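You operate a simulated robot arm through the tools that you are given. There is no shell and no other tool.

Carry out the task below with a simulated robot arm. There is one attempt and no reset: what you move stays moved.

JOB
Refill the pepper mill from the green jug and screw its knob tight.
Fine: park the knob in the round hole meanwhile; jug back; spill under a spoonful. Set down upright: green jug.

The check looks at the end state, three seconds after you hand in, the way a careful person would. Anything else that was tipped, shoved, dropped, spilled or broken makes it a failure.

ROBOT AND FRAMES
A 7-joint arm with a two-finger parallel gripper on a trunk, on a base that drives. Base frame: it is fixed to the floor where the robot stands at the start and does not move with it; the origin is under the middle of the robot, x ahead of it, y to its left, z up. Readings come in cm, rad, newtons and seconds.
Its first joint turns from -2.897 to 2.897 rad. Places, roughly: green jug [-150, -350, 100]; knob of the pepper mill [-150, -325, 100]; mill stand [-150, -325, 100]; neck of the pepper mill [-160, -330, 110]; pepper mill [-150, -325, 100]; round hole in the mill stand [-150, -320, 90]; salt mill [-150, -300, 100]. Payload 1.57 kg.
Tool frame: the origin (TCP) lies between the finger pads and is the grasp point; the fingertips stand 3 cm ahead of it; z points along the fingers, y is the line along which they close. The gripper opens to 11 cm. The fingers are 2.4 cm wide and 1.2 cm thick; the gripper's body (4.8 by 11.2 cm) begins 7.8 cm behind the TCP.
Orientation is that of the tool frame in the base frame, as a unit quaternion [x, y, z, w]. With the fingers straight down and closing along the base's y, the tool's x points along the base's -x, its y along +y and its z along -z.

CONTROLS
- The arm moves only by the tool drive_tool. Its argument "moves" is text: rows parted by semicolons, each of 7 numbers parted by spaces: the turn, a rotation vector about the base's x, y, z in rad, then the shift along the base's x, y, z in cm, then the opening, from 0 (shut) to 1 (fully open). In form: ax ay az x y z claw; .... A call has 1 to 20 rows; each row is the pose to reach, as a shift and turn from the pose commanded when the call began. Rows are played at 5 a second. More than 5 cm and 0.15 rad between two rows, or a gripper value outside its range, and nothing of the call is played. A pose out of reach is approached as far as the arm can. The call stops where the force on the tool passes 50 N (or 10 N more than at its start, if that is more) or the arm is blocked; 0.2 s more then pass. Each finger travels about 10.8 cm/s and halts on what it meets, pressing with about 29 N; the grip force reading is that of the motor and also rises with nothing between the fingers. The clock runs only during rows and for 0.2 s after the last one: add rows that repeat a pose to give the fingers time. It gives the time, the measured TCP pose, the force on the tool (base axes), the opening and the grip force at its end, in the units of the frame above (readings bear some noise), with the torque about the TCP (base axes, N m) and any sound that the robot's microphone picked up.
- Cameras (640 x 400 px; columns grow to the right, rows downward): "scene" is now at [52.19, 16.72, 134.16]; the picture's right is [-0.35, -0.94, 0.00], its down [-0.36, 0.14, -0.92] and it looks along [0.86, -0.33, -0.38] (base axes); focal length 214 px, centre (320, 200). "wrist" rides on the gripper at [7, 1.6, -14.2] in the tool frame; the picture's right is [-0.23, 0.97, 0.00], its down [-0.86, -0.20, -0.48] and it looks along [-0.47, -0.11, 0.88] (tool axes); focal length 222 px, centre (320, 200). There is no depth. A picture from a camera that has moved, and an enlarged one, comes with that camera's place and axes in the base frame and with its lens. The place of the scene camera against the robot may be out by one fixed shift of up to 1.8 cm in any direction.
- camera(camera): a new picture of that camera. It takes no simulated time.
- lift_body(by): slides the trunk up (or, below 0, down) by that many cm; the arm and the scene camera ride with it, the base frame stays. It gives what a move gives, with no picture.
- roll_base(legs): drives the robot by 1 to 6 legs, each [ahead, left, turn to the left] in cm, cm and rad, along the robot's own axes; the way and the turn of a leg run together, so that a leg with both is an arc; at most 150 cm and 3.142 rad a leg. The arm and the cameras ride along, it lands a little off, and it stops where it bumps. It gives what a move gives.
- pan_tilt(pan, tilt): turns the head with the scene camera to pan (to the left, within 1.798 rad either way) and tilt (down, from -0.506 to 1.204), counted from straight ahead of the robot. It gives what a move gives.
- enlarge(camera, box): a new picture of the part [left, top, right, bottom] of that camera's present view, enlarged. It takes no simulated time.
- hand_in(): hands the job in; it is judged then, once.

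Nothing tells you exact positions but the pictures and the camera data. Unless the task says otherwise, let go and move clear before handing in.

The tools are called as name(argument=value, ...) on one line, values as JSON. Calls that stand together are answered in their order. drive_tool: Moves the arm, as the interface text tells. Its arguments: {"type":"object","properties":{"moves":{"type":"string"}},"required":["moves"]} The other tools are called the same way: lift_body (by) slides the trunk up or down; roll_base (legs) drives the base; pan_tilt (pan, tilt) turns the head that bears the scene camera; camera (camera) takes a picture; enlarge (camera, box) takes an enlarged picture of a part of a camera's view; hand_in () hands the job in.

At the start:

```text
t: 0.0
tcp_pos: [68.89, 10.78, 131.44]
orientation: [0.0, 1.0, 0.009, -0.011]
force: [1.0, 0.0, 0.1]
torque: [-0.02, -0.02, 0.0]
grip_width: 11.0
grip_force: 0.1
trunk travel left (down, up): [-34.9, 26.1]
robot x, y, heading: [-0.3, -0.06, 0.0]
head pan, tilt: [-0.363, 0.391]
```

scene: 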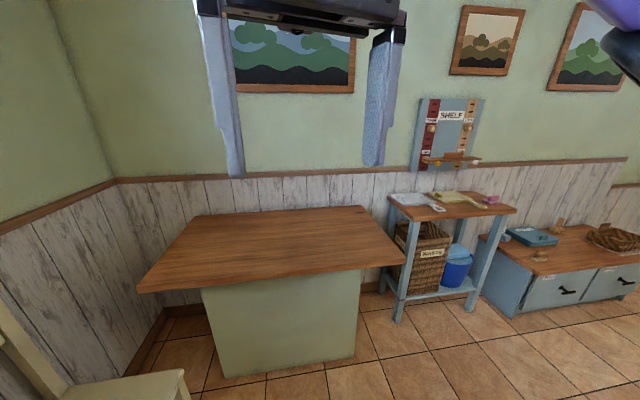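
wrist: 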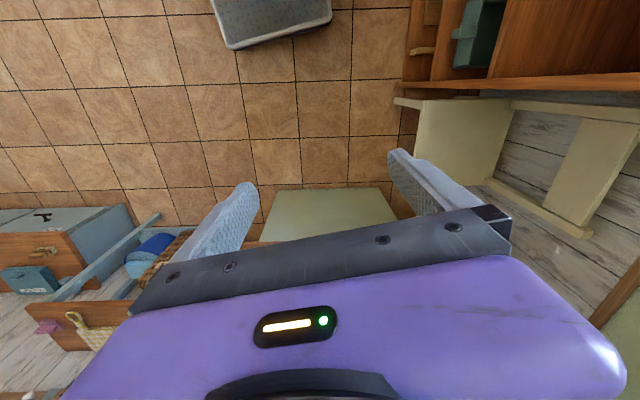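

I see a table, side shelf and low bench ahead. The mill stand should be behind me and to the right, near [-150, -325], so I'll look that way first.

pan_tilt(pan=-1.79, tilt=0.35)

camera(camera="scene")

```text
t: 1.6
tcp_pos: [68.92, 10.84, 131.21]
orientation: [0.0, 1.0, 0.011, -0.013]
force: [-0.5, 0.4, -0.4]
torque: [0.03, 0.01, -0.02]
grip_width: 10.99
grip_force: 0.1
trunk travel left (down, up): [-34.9, 26.1]
robot x, y, heading: [-0.36, 0.01, 0.005]
head pan, tilt: [-1.791, 0.351]
```

```text
taken
camera scene: at [41.49, 10.92, 134.54], right [-0.98, 0.22, 0.0], down [0.07, 0.34, -0.94], along [-0.2, -0.92, -0.34], focal length 214 px, centre (320, 200)
```

scene: 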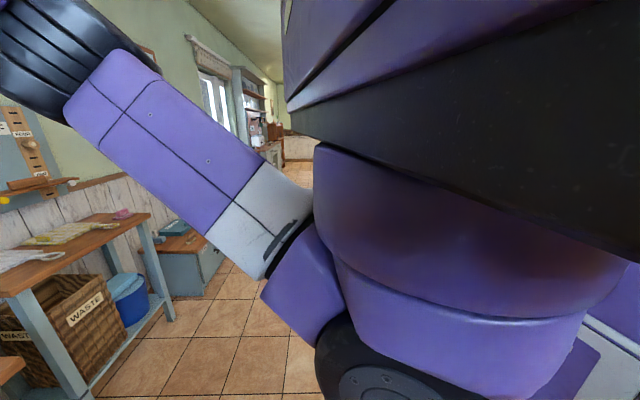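

The robot's own body blocks this view. I'll turn the base to the right and look again.

roll_base(legs=[[0, 0, -1.57]])

pan_tilt(pan=-0.5, tilt=0.3)

camera(camera="scene")

camera(camera="wrist")

```text
t: 5.8
tcp_pos: [9.6, -69.16, 131.26]
orientation: [0.714, 0.7, 0.017, -0.001]
force: [-0.6, -0.6, 0.5]
torque: [0.01, 0.0, 0.03]
grip_width: 11.0
grip_force: 0.2
trunk travel left (down, up): [-34.9, 26.1]
robot x, y, heading: [0.29, 0.6, -1.587]
head pan, tilt: [-1.791, 0.351]
```

```text
t: 7.3
tcp_pos: [9.54, -69.03, 131.21]
orientation: [0.714, 0.7, 0.018, -0.001]
force: [0.0, 0.2, -0.4]
torque: [-0.02, -0.01, 0.0]
grip_width: 11.02
grip_force: 0.1
trunk travel left (down, up): [-34.9, 26.1]
robot x, y, heading: [-0.1, 0.09, -1.589]
head pan, tilt: [-0.499, 0.3]
```

```text
taken
camera scene: at [15.38, -51.17, 135.01], right [-0.87, 0.5, 0.0], down [0.15, 0.26, -0.96], along [-0.47, -0.83, -0.3], focal length 214 px, centre (320, 200)
```

scene: 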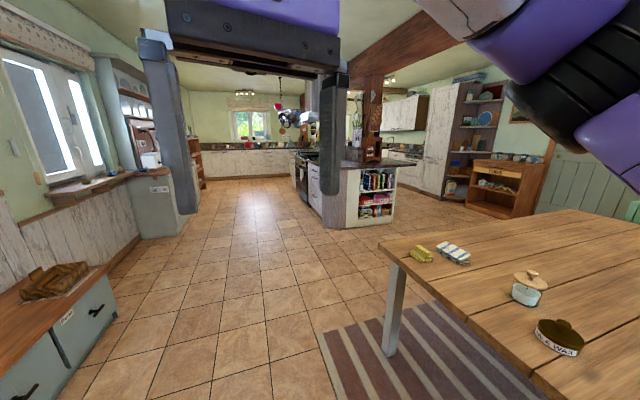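

```text
taken
camera wrist: at [11.01, -62.56, 145.69], right [0.97, -0.25, 0.01], down [-0.23, -0.86, 0.45], along [-0.1, -0.44, -0.89], focal length 222 px, centre (320, 200)
```

wrist: 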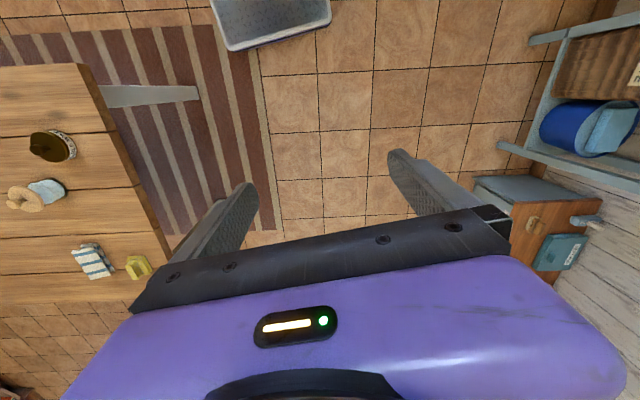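

The target projects onto the kitchen island near the picture centre. I'll enlarge that part.

enlarge(camera="scene", box=[260, 80, 460, 240])

```text
2.50 times, centred on (360, 160) of scene
camera zoom: at [15.38, -51.17, 135.01], right [-0.87, 0.5, 0.0], down [0.15, 0.26, -0.96], along [-0.47, -0.83, -0.3], focal length 536 px, centre (220, 300)
```

zoom: 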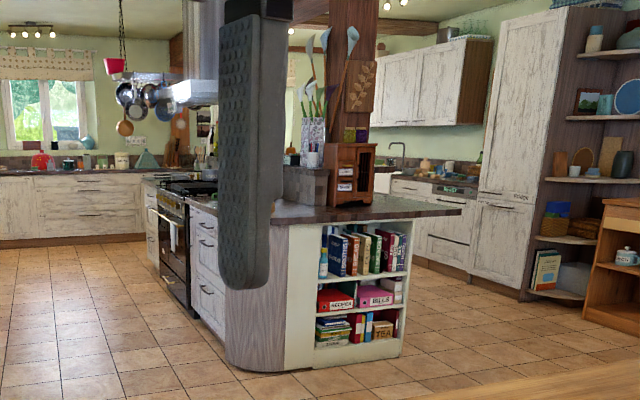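

The island's oven side faces +x and the mill stand should sit on its top. I'll drive ahead (toward -y) and look again.

roll_base(legs=[[150, 0, 0]])

pan_tilt(pan=-0.75, tilt=0.3)

camera(camera="scene")

```text
t: 14.4
tcp_pos: [-1.35, -213.34, 131.21]
orientation: [0.734, 0.679, 0.017, -0.001]
force: [-0.4, 0.9, 0.7]
torque: [0.03, 0.02, -0.02]
grip_width: 11.03
grip_force: 0.1
trunk travel left (down, up): [-34.9, 26.1]
robot x, y, heading: [-7.13, -143.83, -1.649]
head pan, tilt: [-0.499, 0.3]
```

```text
t: 15.2
tcp_pos: [-1.39, -213.34, 131.18]
orientation: [0.734, 0.679, 0.018, -0.001]
force: [-0.4, 0.5, 0.8]
torque: [0.02, 0.02, 0.01]
grip_width: 11.02
grip_force: 0.1
trunk travel left (down, up): [-34.9, 26.1]
robot x, y, heading: [-7.09, -143.81, -1.642]
head pan, tilt: [-0.75, 0.3]
```

```text
taken
camera scene: at [3.79, -194.26, 135.01], right [-0.68, 0.74, 0.0], down [0.22, 0.2, -0.96], along [-0.7, -0.65, -0.3], focal length 214 px, centre (320, 200)
```

scene: 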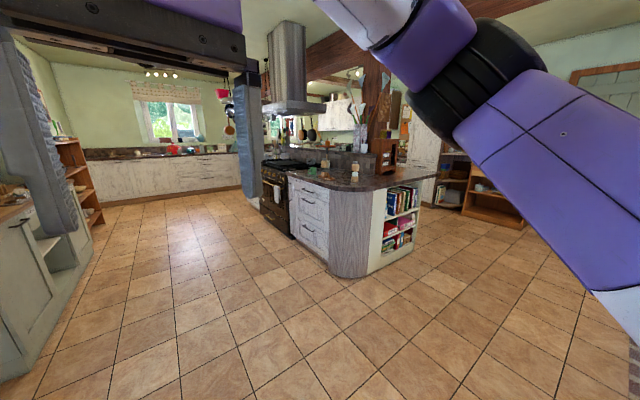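

enlarge(camera="scene", box=[270, 130, 450, 230])

```text
3.56 times, centred on (360, 180) of scene
camera zoom: at [3.79, -194.26, 135.01], right [-0.68, 0.74, 0.0], down [0.22, 0.2, -0.96], along [-0.7, -0.65, -0.3], focal length 763 px, centre (178, 271)
```

zoom: 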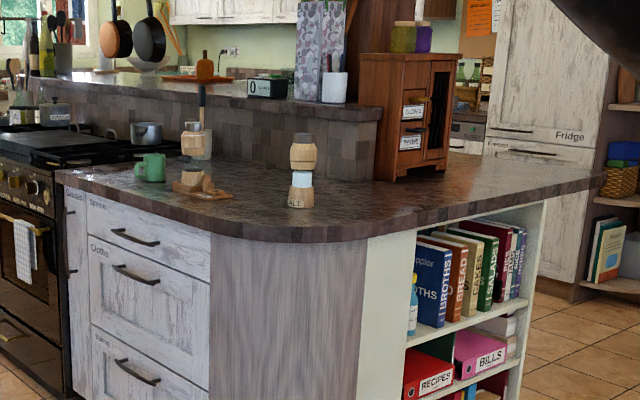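

I can see the green jug, the pepper mill on its wooden stand, and the salt mill on the counter corner, around x -150. I'll drive alongside the island and then turn to face it.

roll_base(legs=[[140, -40, 0], [40, 0, 0]])

pan_tilt(pan=-1.4, tilt=0.5)

camera(camera="scene")

camera(camera="wrist")

```text
t: 24.5
tcp_pos: [-51.14, -389.36, 131.36]
orientation: [0.726, 0.687, 0.018, -0.002]
force: [1.1, -0.5, 0.1]
torque: [0.0, 0.03, -0.05]
grip_width: 10.99
grip_force: 0.0
trunk travel left (down, up): [-34.9, 26.1]
robot x, y, heading: [-58.27, -319.94, -1.63]
head pan, tilt: [-0.75, 0.3]
```

```text
t: 25.5
tcp_pos: [-51.07, -389.49, 131.14]
orientation: [0.726, 0.687, 0.017, -0.002]
force: [-0.7, 0.7, 0.9]
torque: [-0.01, -0.03, 0.01]
grip_width: 10.97
grip_force: 0.0
trunk travel left (down, up): [-34.9, 26.1]
robot x, y, heading: [-57.85, -319.78, -1.623]
head pan, tilt: [-1.4, 0.499]
```

```text
taken
camera scene: at [-48.63, -364.83, 133.18], right [-0.12, 0.99, 0.0], down [0.48, 0.06, -0.88], along [-0.87, -0.1, -0.48], focal length 214 px, centre (320, 200)
```

scene: 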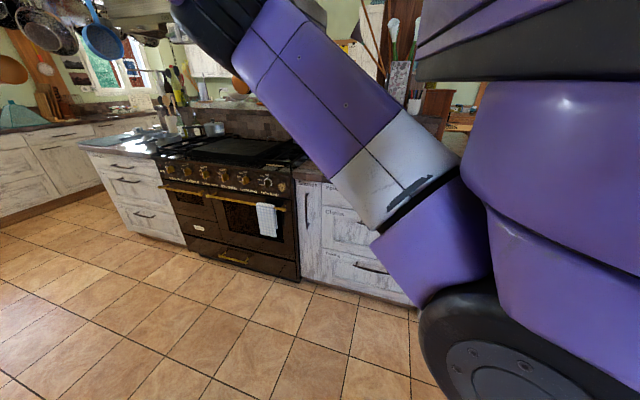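

```text
taken
camera wrist: at [-49.32, -382.98, 145.68], right [0.96, -0.28, 0.01], down [-0.26, -0.86, 0.45], along [-0.11, -0.44, -0.89], focal length 222 px, centre (320, 200)
```

wrist: 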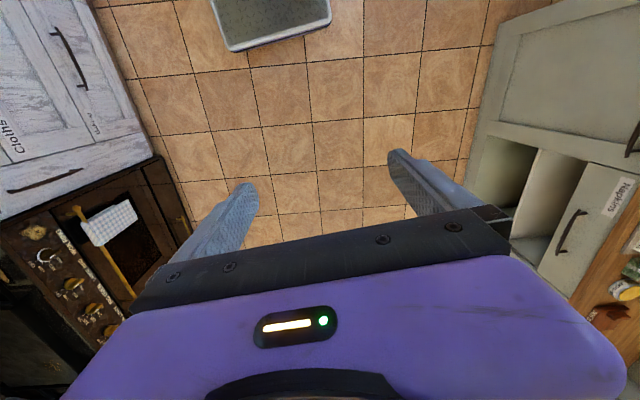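

The way is clear for turning, so I'll rotate to face the counter (-x).

roll_base(legs=[[0, 0, -1.515]])

pan_tilt(pan=0.0, tilt=0.6)

camera(camera="scene")

camera(camera="wrist")

```text
t: 29.6
tcp_pos: [-126.84, -331.32, 131.26]
orientation: [1.0, 0.003, 0.014, 0.011]
force: [-0.4, 0.0, 0.7]
torque: [0.01, -0.01, 0.02]
grip_width: 11.0
grip_force: 0.0
trunk travel left (down, up): [-34.9, 26.1]
robot x, y, heading: [-57.73, -320.41, -3.135]
head pan, tilt: [-1.4, 0.499]
```

```text
t: 31.1
tcp_pos: [-126.8, -331.35, 131.18]
orientation: [1.0, 0.003, 0.014, 0.009]
force: [-0.1, -0.7, -0.6]
torque: [-0.04, 0.04, -0.04]
grip_width: 11.01
grip_force: 0.0
trunk travel left (down, up): [-34.9, 26.1]
robot x, y, heading: [-58.0, -319.88, -3.133]
head pan, tilt: [0.0, 0.6]
```

```text
taken
camera scene: at [-108.62, -340.44, 132.26], right [-0.01, 1.0, 0.0], down [0.56, 0.0, -0.83], along [-0.83, -0.01, -0.56], focal length 214 px, centre (320, 200)
```

scene: 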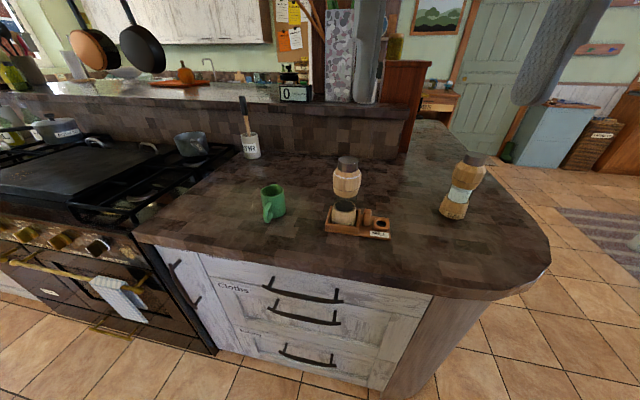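

```text
taken
camera wrist: at [-120.18, -332.63, 145.67], right [-0.22, -0.98, 0.01], down [-0.87, 0.2, 0.45], along [-0.44, 0.09, -0.89], focal length 222 px, centre (320, 200)
```

wrist: 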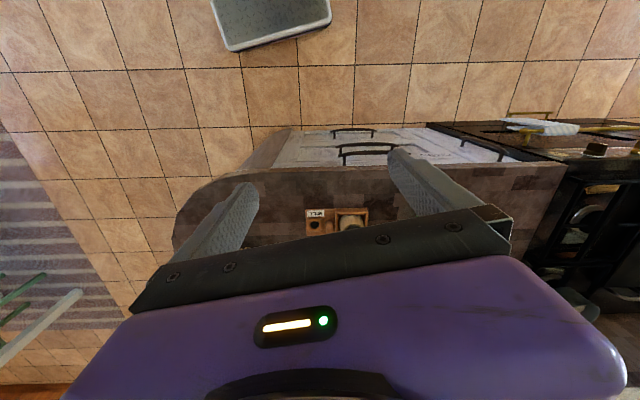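

Now facing the counter, I see the jug, the mill stand with the mill in a socket, and the salt mill. I'll zoom in for detail.

enlarge(camera="scene", box=[250, 140, 410, 240])

enlarge(camera="scene", box=[310, 145, 400, 245])

enlarge(camera="wrist", box=[280, 190, 400, 260])

```text
4.00 times, centred on (330, 190) of scene
camera zoom: at [-108.62, -340.44, 132.26], right [-0.01, 1.0, 0.0], down [0.56, 0.0, -0.83], along [-0.83, -0.01, -0.56], focal length 858 px, centre (280, 240)
```

zoom: 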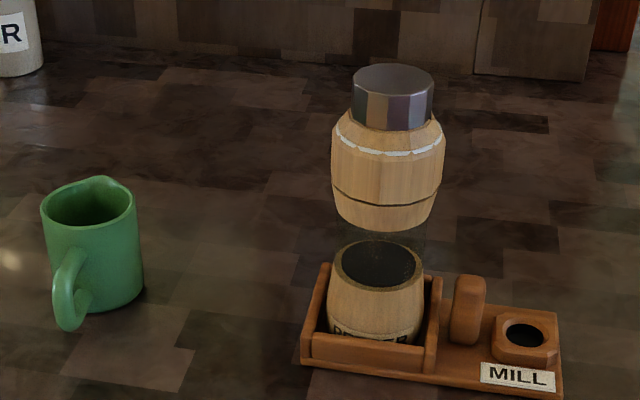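

```text
4.00 times, centred on (355, 195) of scene
camera zoom: at [-108.62, -340.44, 132.26], right [-0.01, 1.0, 0.0], down [0.56, 0.0, -0.83], along [-0.83, -0.01, -0.56], focal length 858 px, centre (180, 220)
```

zoom: 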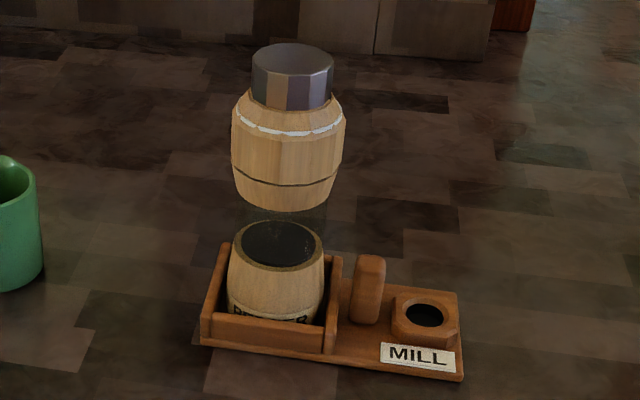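

```text
5.33 times, centred on (340, 225) of wrist
camera zoom: at [-120.18, -332.63, 145.67], right [-0.22, -0.98, 0.01], down [-0.87, 0.2, 0.45], along [-0.44, 0.09, -0.89], focal length 1185 px, centre (213, 67)
```

zoom: 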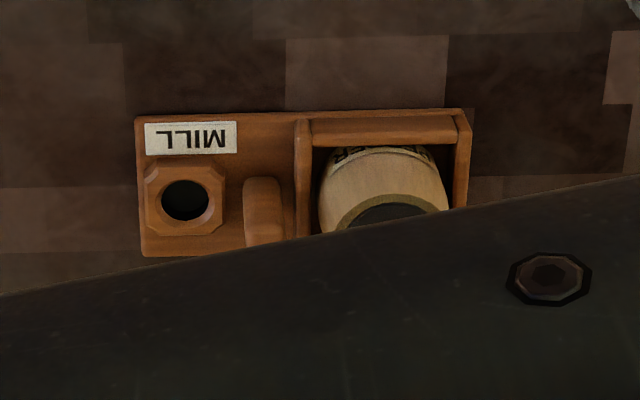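

The mill is around (-152, -334.7) with its knob top near z 114, the hole is near (-152, -324.7, 95.5), and the jug is near (-159, -355). I'll drive closer for reach.

roll_base(legs=[[22, 0, 0]])

pan_tilt(pan=0.0, tilt=0.85)

camera(camera="scene")

camera(camera="wrist")

```text
t: 32.8
tcp_pos: [-149.1, -331.23, 131.27]
orientation: [1.0, 0.002, 0.014, 0.011]
force: [1.4, 0.2, 0.2]
torque: [-0.01, 0.03, -0.01]
grip_width: 11.02
grip_force: 0.0
trunk travel left (down, up): [-34.9, 26.1]
robot x, y, heading: [-80.1, -320.26, -3.139]
head pan, tilt: [0.0, 0.6]
```

```text
t: 33.6
tcp_pos: [-149.15, -331.32, 131.22]
orientation: [1.0, 0.002, 0.014, 0.011]
force: [-0.6, -0.9, 0.1]
torque: [0.0, 0.01, 0.0]
grip_width: 11.0
grip_force: 0.0
trunk travel left (down, up): [-34.9, 26.1]
robot x, y, heading: [-80.5, -320.11, -3.138]
head pan, tilt: [0.0, 0.85]
```

```text
taken
camera scene: at [-129.88, -340.38, 130.18], right [0.0, 1.0, 0.0], down [0.75, 0.0, -0.66], along [-0.66, 0.0, -0.75], focal length 214 px, centre (320, 200)
```

scene: 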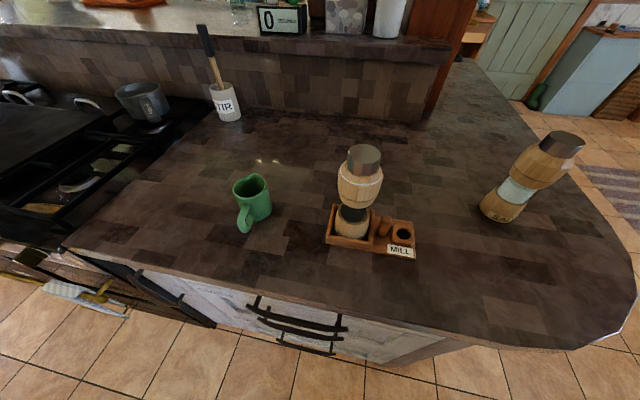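

```text
taken
camera wrist: at [-142.44, -332.52, 145.66], right [-0.22, -0.97, 0.01], down [-0.87, 0.21, 0.45], along [-0.44, 0.09, -0.89], focal length 222 px, centre (320, 200)
```

wrist: 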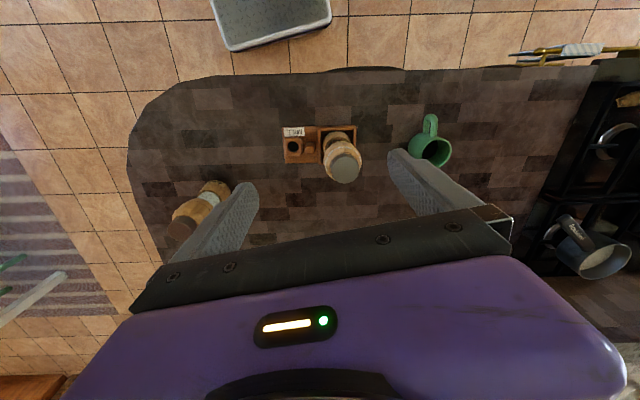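

enlarge(camera="wrist", box=[270, 100, 390, 190])

enlarge(camera="wrist", box=[390, 100, 470, 180])

enlarge(camera="scene", box=[220, 130, 440, 265])

enlarge(camera="scene", box=[310, 130, 430, 265])

```text
4.44 times, centred on (330, 145) of wrist
camera zoom: at [-142.44, -332.52, 145.66], right [-0.22, -0.97, 0.01], down [-0.87, 0.21, 0.45], along [-0.44, 0.09, -0.89], focal length 987 px, centre (276, 444)
```

zoom: 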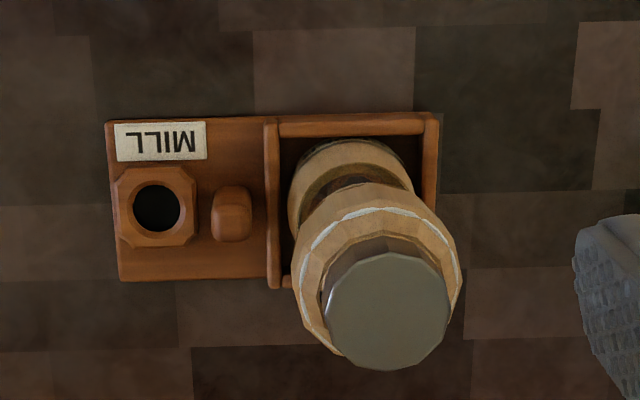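

```text
5.00 times, centred on (430, 140) of wrist
camera zoom: at [-142.44, -332.52, 145.66], right [-0.22, -0.97, 0.01], down [-0.87, 0.21, 0.45], along [-0.44, 0.09, -0.89], focal length 1111 px, centre (-230, 500)
```

zoom: 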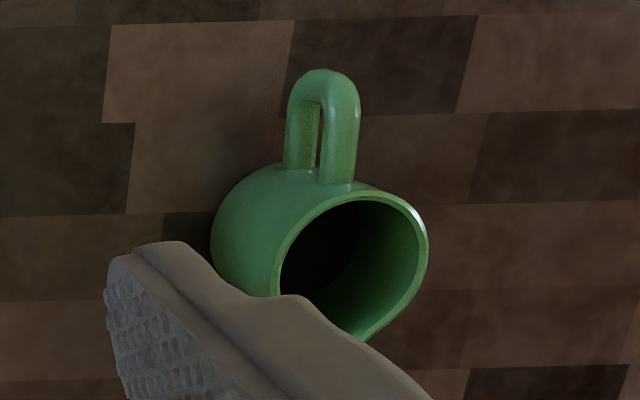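

```text
2.91 times, centred on (330, 198) of scene
camera zoom: at [-129.88, -340.38, 130.18], right [0.0, 1.0, 0.0], down [0.75, 0.0, -0.66], along [-0.66, 0.0, -0.75], focal length 624 px, centre (291, 207)
```

zoom: 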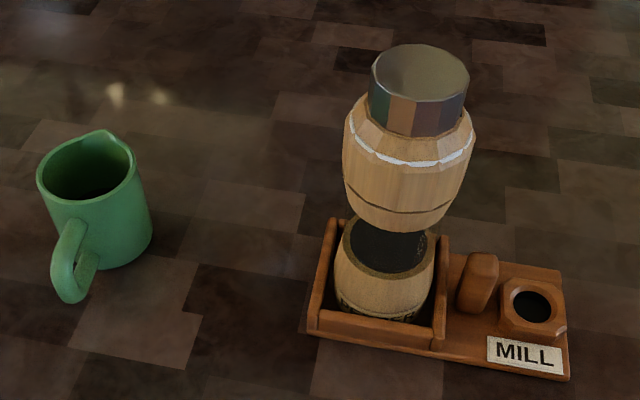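

```text
2.96 times, centred on (370, 198) of scene
camera zoom: at [-129.88, -340.38, 130.18], right [0.0, 1.0, 0.0], down [0.75, 0.0, -0.66], along [-0.66, 0.0, -0.75], focal length 636 px, centre (172, 207)
```

zoom: 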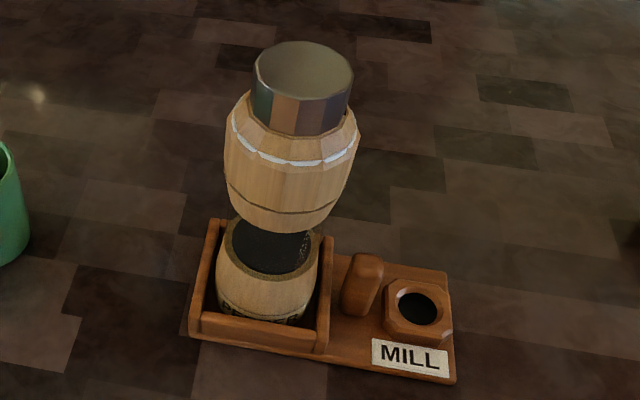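

The knob top triangulates to about (-154.5, -334.2, 111.6). I'll level the tool, hover over the knob and use wrist views to refine its position.

drive_tool(moves="0.01 0.014 0 -2.4 -1.5 -2.6 1; 0.022 0.028 0 -4.85 -2.9 -5.2 1; 0.022 0.028 0 -4.85 -2.9 -5.2 1; 0.022 0.028 0 -4.85 -2.9 -5.2 1")

camera(camera="wrist")

enlarge(camera="wrist", box=[260, 100, 400, 210])

```text
t: 34.6
tcp_pos: [-154.09, -334.22, 126.05]
orientation: [1.0, 0.002, 0.0, 0.001]
force: [-0.1, 0.0, -0.7]
torque: [0.01, -0.01, -0.01]
grip_width: 10.98
grip_force: 0.1
trunk travel left (down, up): [-34.9, 26.1]
robot x, y, heading: [-80.51, -320.4, -3.138]
head pan, tilt: [0.0, 0.85]
```

```text
taken
camera wrist: at [-147.0, -335.85, 140.27], right [-0.22, -0.97, 0.0], down [-0.86, 0.2, 0.48], along [-0.47, 0.11, -0.88], focal length 222 px, centre (320, 200)
```

wrist: 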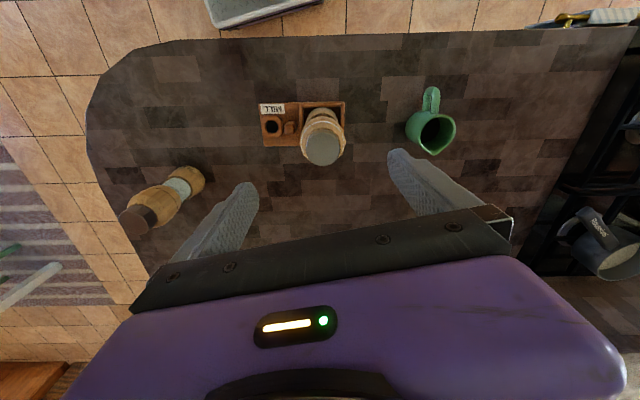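

```text
3.64 times, centred on (330, 155) of wrist
camera zoom: at [-147.0, -335.85, 140.27], right [-0.22, -0.97, 0.0], down [-0.86, 0.2, 0.48], along [-0.47, 0.11, -0.88], focal length 808 px, centre (284, 364)
```

zoom: 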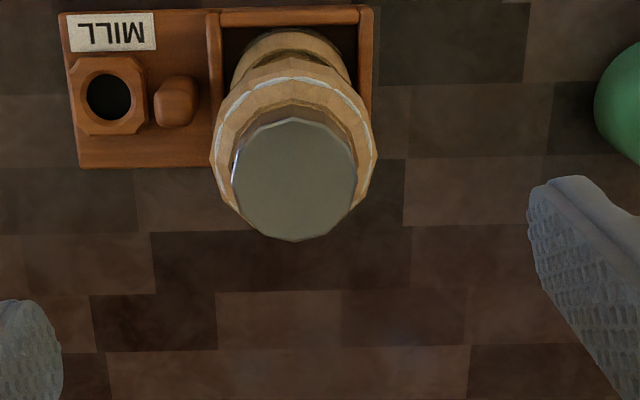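

The knob centre refines to (-155.1, -334.3), top at z ≈ 111, diameter 4.6 cm and about 2.2 cm tall. I'll wind the wrist clockwise first while approaching from above, which leaves room to unscrew counterclockwise.

drive_tool(moves="0 0 -0.14 -1 -0.13 0 1; 0 0 -0.28 -1 -0.13 0 1; 0 0 -0.42 -1 -0.13 0 1; 0 0 -0.56 -1 -0.13 0 1; 0 0 -0.70 -1 -0.13 -1 1; 0 0 -0.84 -1 -0.13 -2 1; 0 0 -0.98 -1 -0.13 -4 1; 0 0 -1.12 -1 -0.13 -5 1; 0 0 -1.26 -1 -0.13 -6 1; 0 0 -1.4 -1 -0.13 -7 1; 0 0 -1.4 -1 -0.13 -7 1; 0 0 -1.4 -1 -0.13 -7 1")

camera(camera="wrist")

camera(camera="scene")

```text
t: 37.2
tcp_pos: [-154.86, -334.09, 118.99]
orientation: [0.765, -0.644, 0.0, 0.0]
force: [0.1, 0.2, -0.8]
torque: [0.01, 0.0, 0.0]
grip_width: 10.99
grip_force: 0.1
trunk travel left (down, up): [-34.9, 26.1]
robot x, y, heading: [-80.23, -320.04, -3.136]
head pan, tilt: [0.0, 0.85]
```

```text
taken
camera wrist: at [-155.22, -341.24, 133.12], right [-1.0, 0.06, 0.0], down [0.05, 0.88, 0.48], along [0.03, 0.48, -0.88], focal length 222 px, centre (320, 200)
```

wrist: 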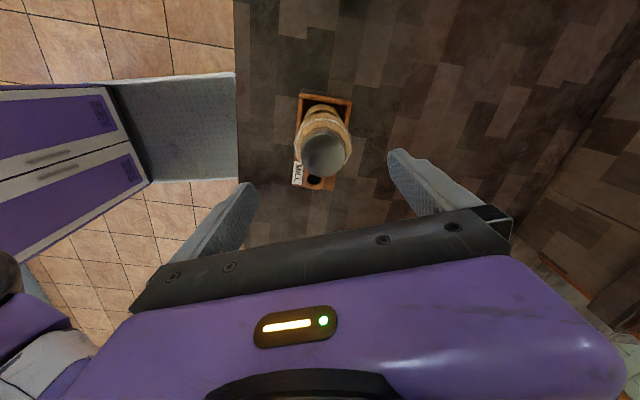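

```text
taken
camera scene: at [-129.88, -340.38, 130.17], right [0.0, 1.0, 0.0], down [0.75, 0.0, -0.66], along [-0.66, 0.0, -0.75], focal length 214 px, centre (320, 200)
```

scene: 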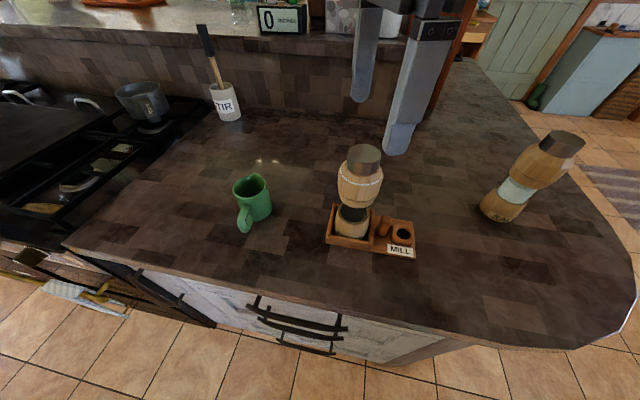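

enlarge(camera="wrist", box=[270, 85, 380, 205])

```text
3.33 times, centred on (325, 145) of wrist
camera zoom: at [-155.22, -341.24, 133.12], right [-1.0, 0.06, 0.0], down [0.05, 0.88, 0.48], along [0.03, 0.48, -0.88], focal length 740 px, centre (303, 383)
```

zoom: 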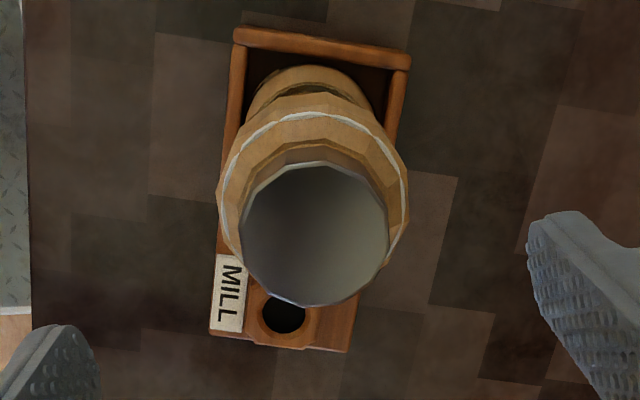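

The refined knob centre agrees at (-155.14, -334.38). I'll descend so the fingertips sit just above the shoulder, then close.

drive_tool(moves="0 0 0 -0.2 -0.2 -3.5 1; 0 0 0 -0.2 -0.2 -5.5 1; 0 0 0 -0.2 -0.2 -6.6 1; 0 0 0 -0.2 -0.2 -6.6 1; 0 0 0 -0.2 -0.2 -6.6 0.3; 0 0 0 -0.2 -0.2 -6.6 0.3; 0 0 0 -0.2 -0.2 -6.6 0.3; 0 0 0 -0.2 -0.2 -6.6 0.3")

camera(camera="scene")

enlarge(camera="wrist", box=[220, 85, 430, 215])

```text
t: 39.0
tcp_pos: [-155.16, -334.33, 112.13]
orientation: [0.766, -0.643, 0.0, 0.001]
force: [-1.1, -0.6, -1.3]
torque: [-0.05, 0.25, -0.06]
grip_width: 4.5
grip_force: 29.5
trunk travel left (down, up): [-34.9, 26.1]
robot x, y, heading: [-79.99, -320.13, -3.143]
head pan, tilt: [0.0, 0.85]
```

```text
taken
camera scene: at [-129.89, -340.39, 130.17], right [0.0, 1.0, 0.0], down [0.75, 0.0, -0.66], along [-0.66, 0.0, -0.75], focal length 214 px, centre (320, 200)
```

scene: 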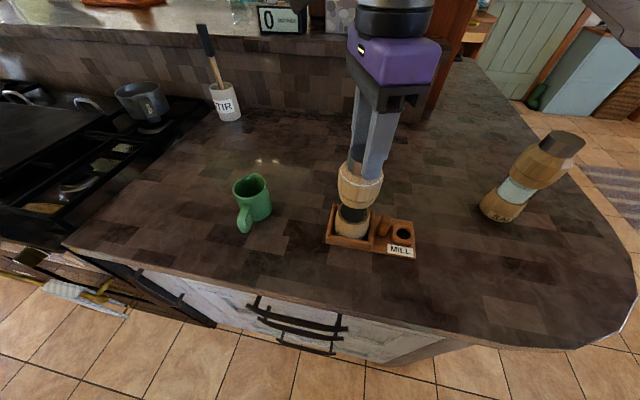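

```text
3.05 times, centred on (325, 150) of wrist
camera zoom: at [-155.38, -341.42, 126.48], right [-1.0, 0.06, 0.0], down [0.05, 0.88, 0.48], along [0.03, 0.48, -0.88], focal length 677 px, centre (305, 352)
```

zoom: 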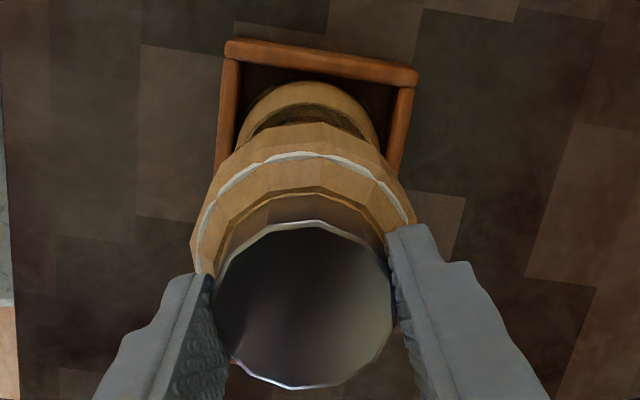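

The knob is gripped (width 4.5). I'll turn it counterclockwise a little at first and watch forces.

drive_tool(moves="0 0 0.1 0 0 0 0.3; 0 0 0.2 0 0 0 0.3; 0 0 0.3 0 0 0 0.3; 0 0 0.4 0 0 0 0.3; 0 0 0.5 0 0 0 0.3; 0 0 0.6 0 0 0 0.3")

enlarge(camera="wrist", box=[220, 85, 430, 215])

enlarge(camera="scene", box=[310, 130, 430, 265])

```text
t: 40.4
tcp_pos: [-155.13, -334.44, 112.36]
orientation: [0.922, -0.387, 0.0, -0.001]
force: [-1.1, 0.0, -5.0]
torque: [0.12, 0.28, -0.05]
grip_width: 4.5
grip_force: 28.7
trunk travel left (down, up): [-34.9, 26.1]
robot x, y, heading: [-80.05, -320.39, -3.136]
head pan, tilt: [0.0, 0.85]
```

```text
3.05 times, centred on (325, 150) of wrist
camera zoom: at [-151.35, -340.6, 126.66], right [-0.85, -0.52, 0.0], down [-0.46, 0.75, 0.48], along [-0.25, 0.41, -0.88], focal length 677 px, centre (305, 352)
```

zoom: 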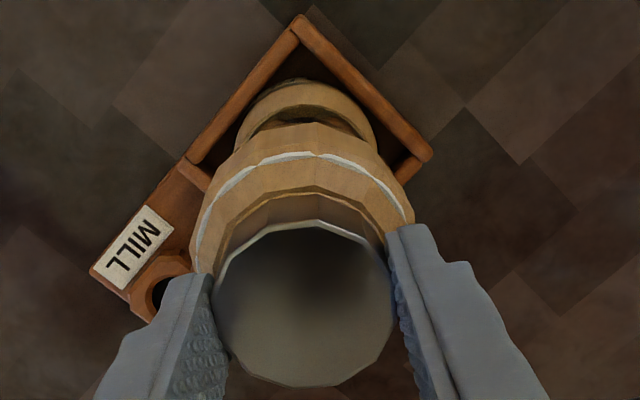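

```text
2.96 times, centred on (370, 198) of scene
camera zoom: at [-129.9, -340.38, 130.16], right [0.0, 1.0, 0.0], down [0.75, 0.0, -0.66], along [-0.66, 0.0, -0.75], focal length 636 px, centre (172, 207)
```

zoom: 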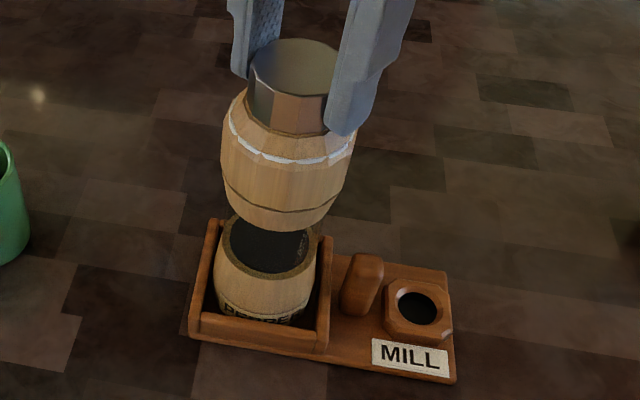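

The mill base label hasn't turned, but I need to tell whether the upper body turns with the knob. I'll take close-ups before and after another small turn.

enlarge(camera="scene", box=[335, 140, 395, 180])

drive_tool(moves="0 0 0.1 0 0 0 0.3; 0 0 0.2 0 0 0 0.3; 0 0 0.3 0 0 0 0.3; 0 0 0.3 0 0 0 0.3")

enlarge(camera="scene", box=[335, 140, 395, 180])

enlarge(camera="scene", box=[325, 200, 385, 250])

enlarge(camera="wrist", box=[220, 85, 430, 215])

```text
10.00 times, centred on (365, 160) of scene
camera zoom: at [-129.9, -340.38, 130.16], right [0.0, 1.0, 0.0], down [0.75, 0.0, -0.66], along [-0.66, 0.0, -0.75], focal length 2145 px, centre (-130, 600)
```

zoom: 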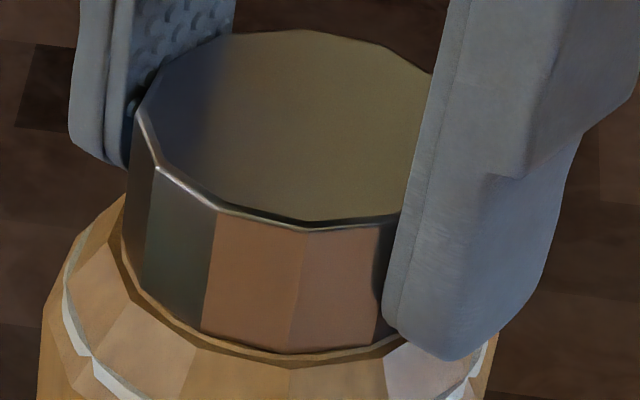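

```text
t: 41.4
tcp_pos: [-155.09, -334.46, 112.35]
orientation: [0.969, -0.245, -0.001, 0.0]
force: [-1.4, -0.6, -3.6]
torque: [0.04, 0.26, -0.04]
grip_width: 4.49
grip_force: 29.5
trunk travel left (down, up): [-34.9, 26.1]
robot x, y, heading: [-80.45, -320.01, -3.137]
head pan, tilt: [0.0, 0.85]
```

```text
10.00 times, centred on (365, 160) of scene
camera zoom: at [-129.89, -340.38, 130.17], right [0.0, 1.0, 0.0], down [0.75, 0.0, -0.66], along [-0.66, 0.0, -0.75], focal length 2145 px, centre (-130, 600)
```

zoom: 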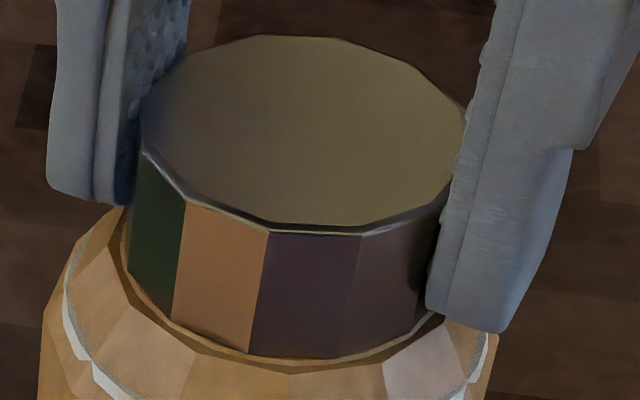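

```text
8.00 times, centred on (355, 225) of scene
camera zoom: at [-129.89, -340.38, 130.17], right [0.0, 1.0, 0.0], down [0.75, 0.0, -0.66], along [-0.66, 0.0, -0.75], focal length 1716 px, centre (40, 0)
```

zoom: 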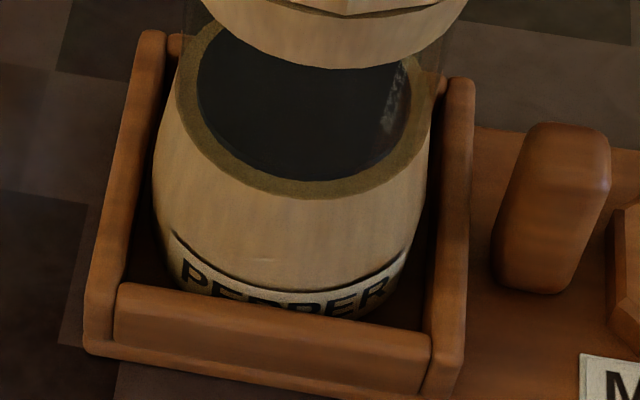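

```text
3.05 times, centred on (325, 150) of wrist
camera zoom: at [-149.69, -339.26, 126.61], right [-0.66, -0.75, 0.0], down [-0.66, 0.58, 0.48], along [-0.36, 0.32, -0.88], focal length 677 px, centre (305, 352)
```

zoom: 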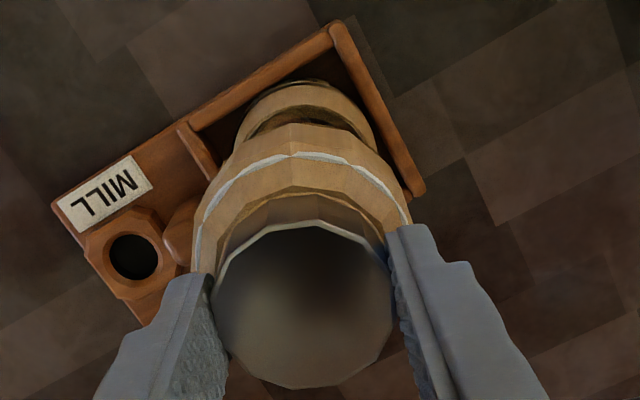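

The body stays still and only the knob turns, which is good. I'll keep turning counterclockwise.

drive_tool(moves="0 0 0.13 0 0 0 0.3; 0 0 0.26 0 0 0 0.3; 0 0 0.39 0 0 0 0.3; 0 0 0.52 0 0 0 0.3; 0 0 0.65 0 0 0 0.3; 0 0 0.78 0 0 0 0.3; 0 0 0.91 0 0 0 0.3; 0 0 1.04 0 0 0 0.3; 0 0 1.17 0 0 0 0.3; 0 0 1.3 0 0 0 0.3; 0 0 1.43 0 0 0 0.3; 0 0 1.56 0 0 0 0.3; 0 0 1.69 0 0 0 0.3; 0 0 1.82 0 0 0 0.3; 0 0 1.95 0 0 0 0.3;0 0 1.95 0 0 0 0.3")

enlarge(camera="scene", box=[335, 140, 395, 180])

enlarge(camera="scene", box=[325, 200, 385, 250])

```text
t: 44.8
tcp_pos: [-155.07, -334.43, 112.46]
orientation: [0.747, 0.665, 0.0, 0.0]
force: [0.2, 0.0, -0.4]
torque: [0.02, 0.0, -0.02]
grip_width: 4.48
grip_force: 28.7
trunk travel left (down, up): [-34.9, 26.1]
robot x, y, heading: [-80.17, -320.4, -3.136]
head pan, tilt: [0.0, 0.85]
```

```text
10.00 times, centred on (365, 160) of scene
camera zoom: at [-129.88, -340.38, 130.17], right [0.0, 1.0, 0.0], down [0.75, 0.0, -0.66], along [-0.66, 0.0, -0.75], focal length 2145 px, centre (-130, 600)
```

zoom: 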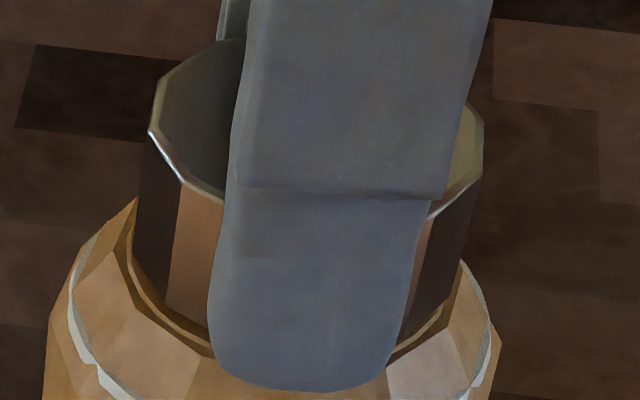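

```text
8.00 times, centred on (355, 225) of scene
camera zoom: at [-129.88, -340.38, 130.17], right [0.0, 1.0, 0.0], down [0.75, 0.0, -0.66], along [-0.66, 0.0, -0.75], focal length 1716 px, centre (40, 0)
```

zoom: 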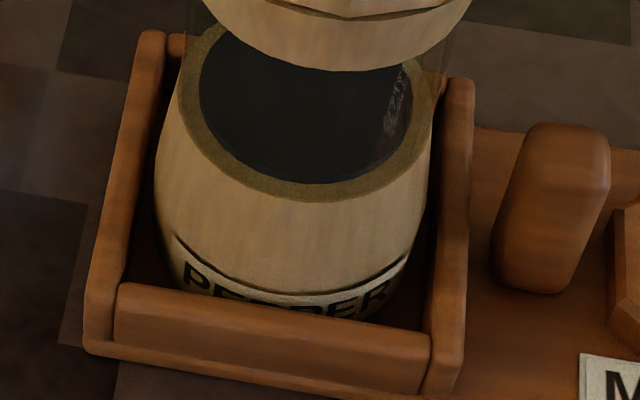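

The knob is rising and the mill has settled back, so the thread is coming out. I'll continue with another radian.

drive_tool(moves="0 0 0.13 0 0 0 0.3; 0 0 0.26 0 0 0 0.3; 0 0 0.39 0 0 0 0.3; 0 0 0.52 0 0 0 0.3; 0 0 0.65 0 0 0 0.3; 0 0 0.78 0 0 0 0.3; 0 0 0.91 0 0 0 0.3; 0 0 1.0 0 0 0 0.3; 0 0 1.0 0 0 0 0.3")

enlarge(camera="scene", box=[335, 140, 395, 180])

```text
t: 46.8
tcp_pos: [-155.22, -334.36, 112.47]
orientation: [0.336, 0.942, 0.0, 0.0]
force: [-0.1, -0.2, -0.4]
torque: [0.02, 0.03, 0.01]
grip_width: 4.47
grip_force: 28.9
trunk travel left (down, up): [-34.9, 26.1]
robot x, y, heading: [-80.5, -320.12, -3.139]
head pan, tilt: [0.0, 0.85]
```

```text
10.00 times, centred on (365, 160) of scene
camera zoom: at [-129.88, -340.38, 130.17], right [0.0, 1.0, 0.0], down [0.75, 0.0, -0.66], along [-0.66, 0.0, -0.75], focal length 2145 px, centre (-130, 600)
```

zoom: 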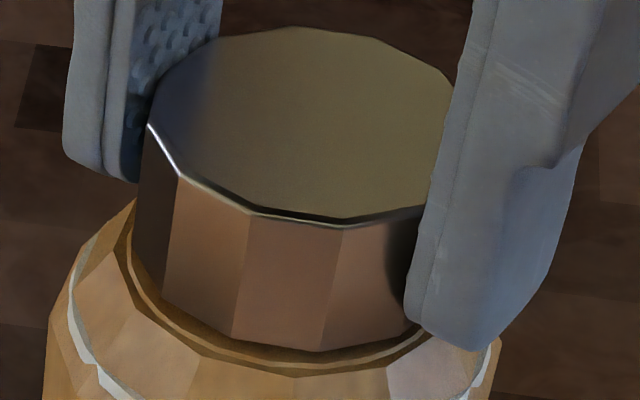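

There's a visible gap under the knob and no torque, so it may be free. I'll try a small lift and check.

drive_tool(moves="0 0 0 0 0 0.2 0.3; 0 0 0 0 0 0.4 0.3; 0 0 0 0 0 0.5 0.3; 0 0 0 0 0 0.5 0.3")

enlarge(camera="scene", box=[335, 140, 395, 180])

enlarge(camera="scene", box=[325, 200, 385, 250])

```text
t: 47.8
tcp_pos: [-155.24, -334.36, 112.8]
orientation: [0.338, 0.941, 0.0, 0.0]
force: [0.0, -0.4, -0.3]
torque: [-0.03, 0.0, 0.03]
grip_width: 4.52
grip_force: 29.2
trunk travel left (down, up): [-34.9, 26.1]
robot x, y, heading: [-80.77, -320.26, -3.134]
head pan, tilt: [0.0, 0.85]
```

```text
10.00 times, centred on (365, 160) of scene
camera zoom: at [-129.88, -340.38, 130.17], right [0.0, 1.0, 0.0], down [0.75, 0.0, -0.66], along [-0.66, 0.0, -0.75], focal length 2145 px, centre (-130, 600)
```

zoom: 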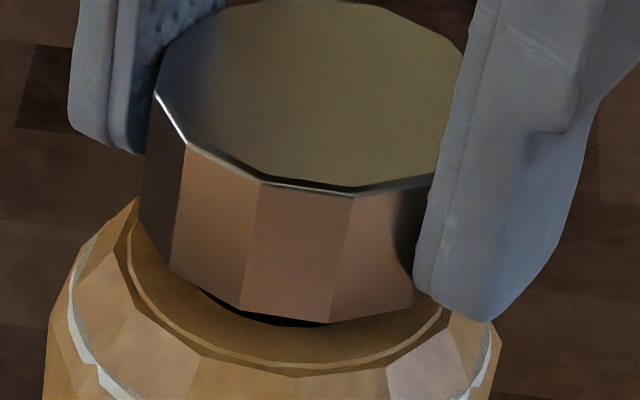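

```text
8.00 times, centred on (355, 225) of scene
camera zoom: at [-129.88, -340.38, 130.17], right [0.0, 1.0, 0.0], down [0.75, 0.0, -0.66], along [-0.66, 0.0, -0.75], focal length 1716 px, centre (40, 0)
```

zoom: 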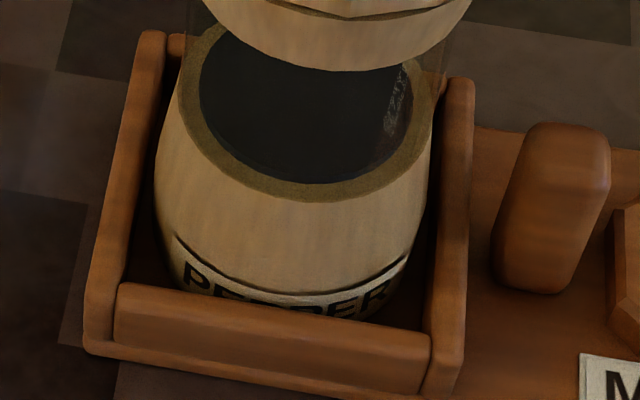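

The knob lifts free and the mill stays put. I'll lift it clear and look at its underside, the neck and the hole.

drive_tool(moves="0 0 0 0 0 1 0.3; 0 0 0 0 0 2 0.3; 0 0 0 0 0 3 0.3; 0 0 0 0 0 4.5 0.3; 0 0 0 0 0 6 0.3; 0 0 0 0 0 8 0.3; 0 0 0 0 0 8 0.3; 0 0 0 0 0 8 0.3")

camera(camera="scene")

enlarge(camera="scene", box=[310, 100, 430, 180])

enlarge(camera="wrist", box=[220, 65, 430, 215])

```text
t: 49.6
tcp_pos: [-154.99, -334.63, 120.84]
orientation: [0.337, 0.942, 0.0, 0.0]
force: [-0.2, -0.5, -0.5]
torque: [0.0, 0.03, -0.03]
grip_width: 4.5
grip_force: 29.4
trunk travel left (down, up): [-34.9, 26.1]
robot x, y, heading: [-80.28, -320.04, -3.136]
head pan, tilt: [0.0, 0.85]
```

```text
taken
camera scene: at [-129.88, -340.38, 130.17], right [0.0, 1.0, 0.0], down [0.75, 0.0, -0.66], along [-0.66, 0.0, -0.75], focal length 214 px, centre (320, 200)
```

scene: 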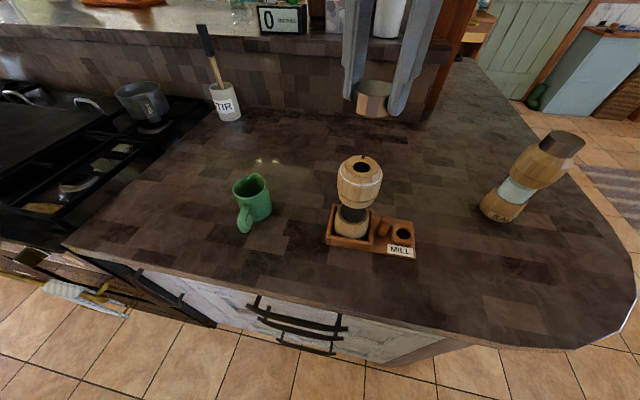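

```text
5.00 times, centred on (370, 140) of scene
camera zoom: at [-129.88, -340.38, 130.17], right [0.0, 1.0, 0.0], down [0.75, 0.0, -0.66], along [-0.66, 0.0, -0.75], focal length 1072 px, centre (70, 500)
```

zoom: 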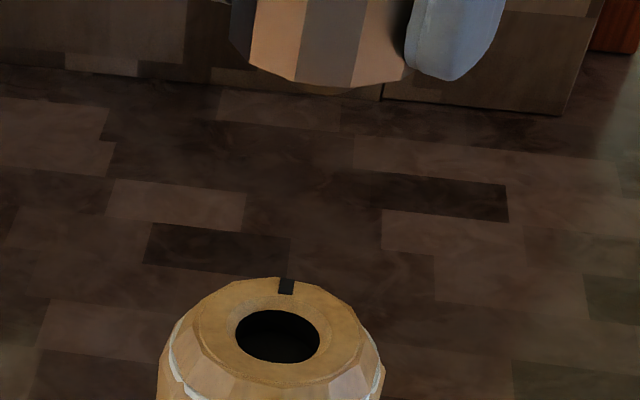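

```text
2.67 times, centred on (325, 140) of wrist
camera zoom: at [-159.32, -328.88, 135.11], right [0.79, 0.61, 0.0], down [0.53, -0.7, 0.48], along [0.29, -0.38, -0.88], focal length 592 px, centre (307, 360)
```

zoom: 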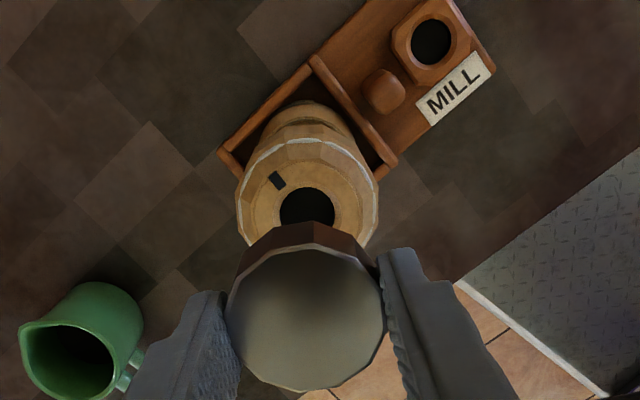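

The neck hole (about 2.3 cm wide) and a black mark on the neck's far side are visible. I'll raise the knob above the camera to see its underside.

drive_tool(moves="0 0 0 0 0 4 0.3; 0 0 0 0 0 8 0.3; 0 0 0 0 0 12 0.3; 0 0 0 0 0 16 0.3; 0 0 0 0 0 20 0.3; 0 0 0 0 0 24 0.3; 0 0 0 0 0 24 0.3; 0 0 0 0 0 24 0.3")

pan_tilt(pan=-0.2, tilt=-0.2)

camera(camera="scene")

```text
t: 51.4
tcp_pos: [-154.94, -333.72, 130.7]
orientation: [0.337, 0.941, -0.006, 0.02]
force: [0.2, 0.5, -0.2]
torque: [-0.02, 0.0, 0.01]
grip_width: 4.44
grip_force: 29.2
out of reach, approached as far as the arm can: row 3, 4, 5, 6, 7, 8
trunk travel left (down, up): [-34.9, 26.1]
robot x, y, heading: [-80.22, -320.2, -3.14]
head pan, tilt: [0.0, 0.85]
```

```text
t: 52.7
tcp_pos: [-155.08, -333.63, 130.7]
orientation: [0.338, 0.941, -0.007, 0.021]
force: [-0.7, 0.3, 0.0]
torque: [-0.01, -0.01, -0.01]
grip_width: 4.46
grip_force: 28.8
trunk travel left (down, up): [-34.9, 26.1]
robot x, y, heading: [-80.45, -320.36, -3.139]
head pan, tilt: [-0.201, -0.201]
```

```text
taken
camera scene: at [-130.22, -338.73, 139.52], right [0.2, 0.98, 0.0], down [-0.19, 0.04, -0.98], along [-0.96, 0.19, 0.2], focal length 214 px, centre (320, 200)
```

scene: 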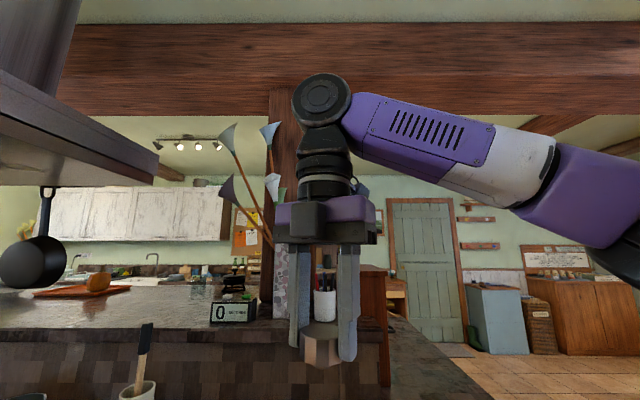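

enlarge(camera="scene", box=[280, 300, 380, 380])

drive_tool(moves="0 0 0 0 0 -2 0.3; 0 0 0 0 0 -4 0.3; 0 0 0 0 0 -4 0.3")

```text
5.00 times, centred on (330, 340) of scene
camera zoom: at [-130.22, -338.73, 139.52], right [0.2, 0.98, 0.0], down [-0.19, 0.04, -0.98], along [-0.96, 0.19, 0.2], focal length 1072 px, centre (270, -500)
```

zoom: 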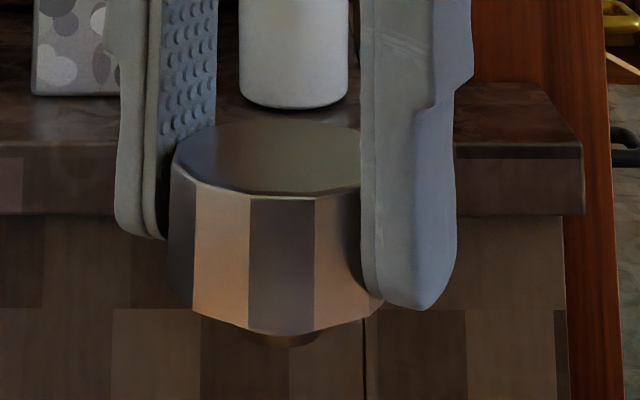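

```text
t: 53.5
tcp_pos: [-154.65, -333.73, 128.04]
orientation: [0.337, 0.941, 0.0, -0.001]
force: [0.5, 0.2, 0.6]
torque: [0.0, -0.01, -0.02]
grip_width: 4.44
grip_force: 29.0
trunk travel left (down, up): [-34.9, 26.1]
robot x, y, heading: [-80.09, -319.91, -3.137]
head pan, tilt: [-0.201, -0.201]
```

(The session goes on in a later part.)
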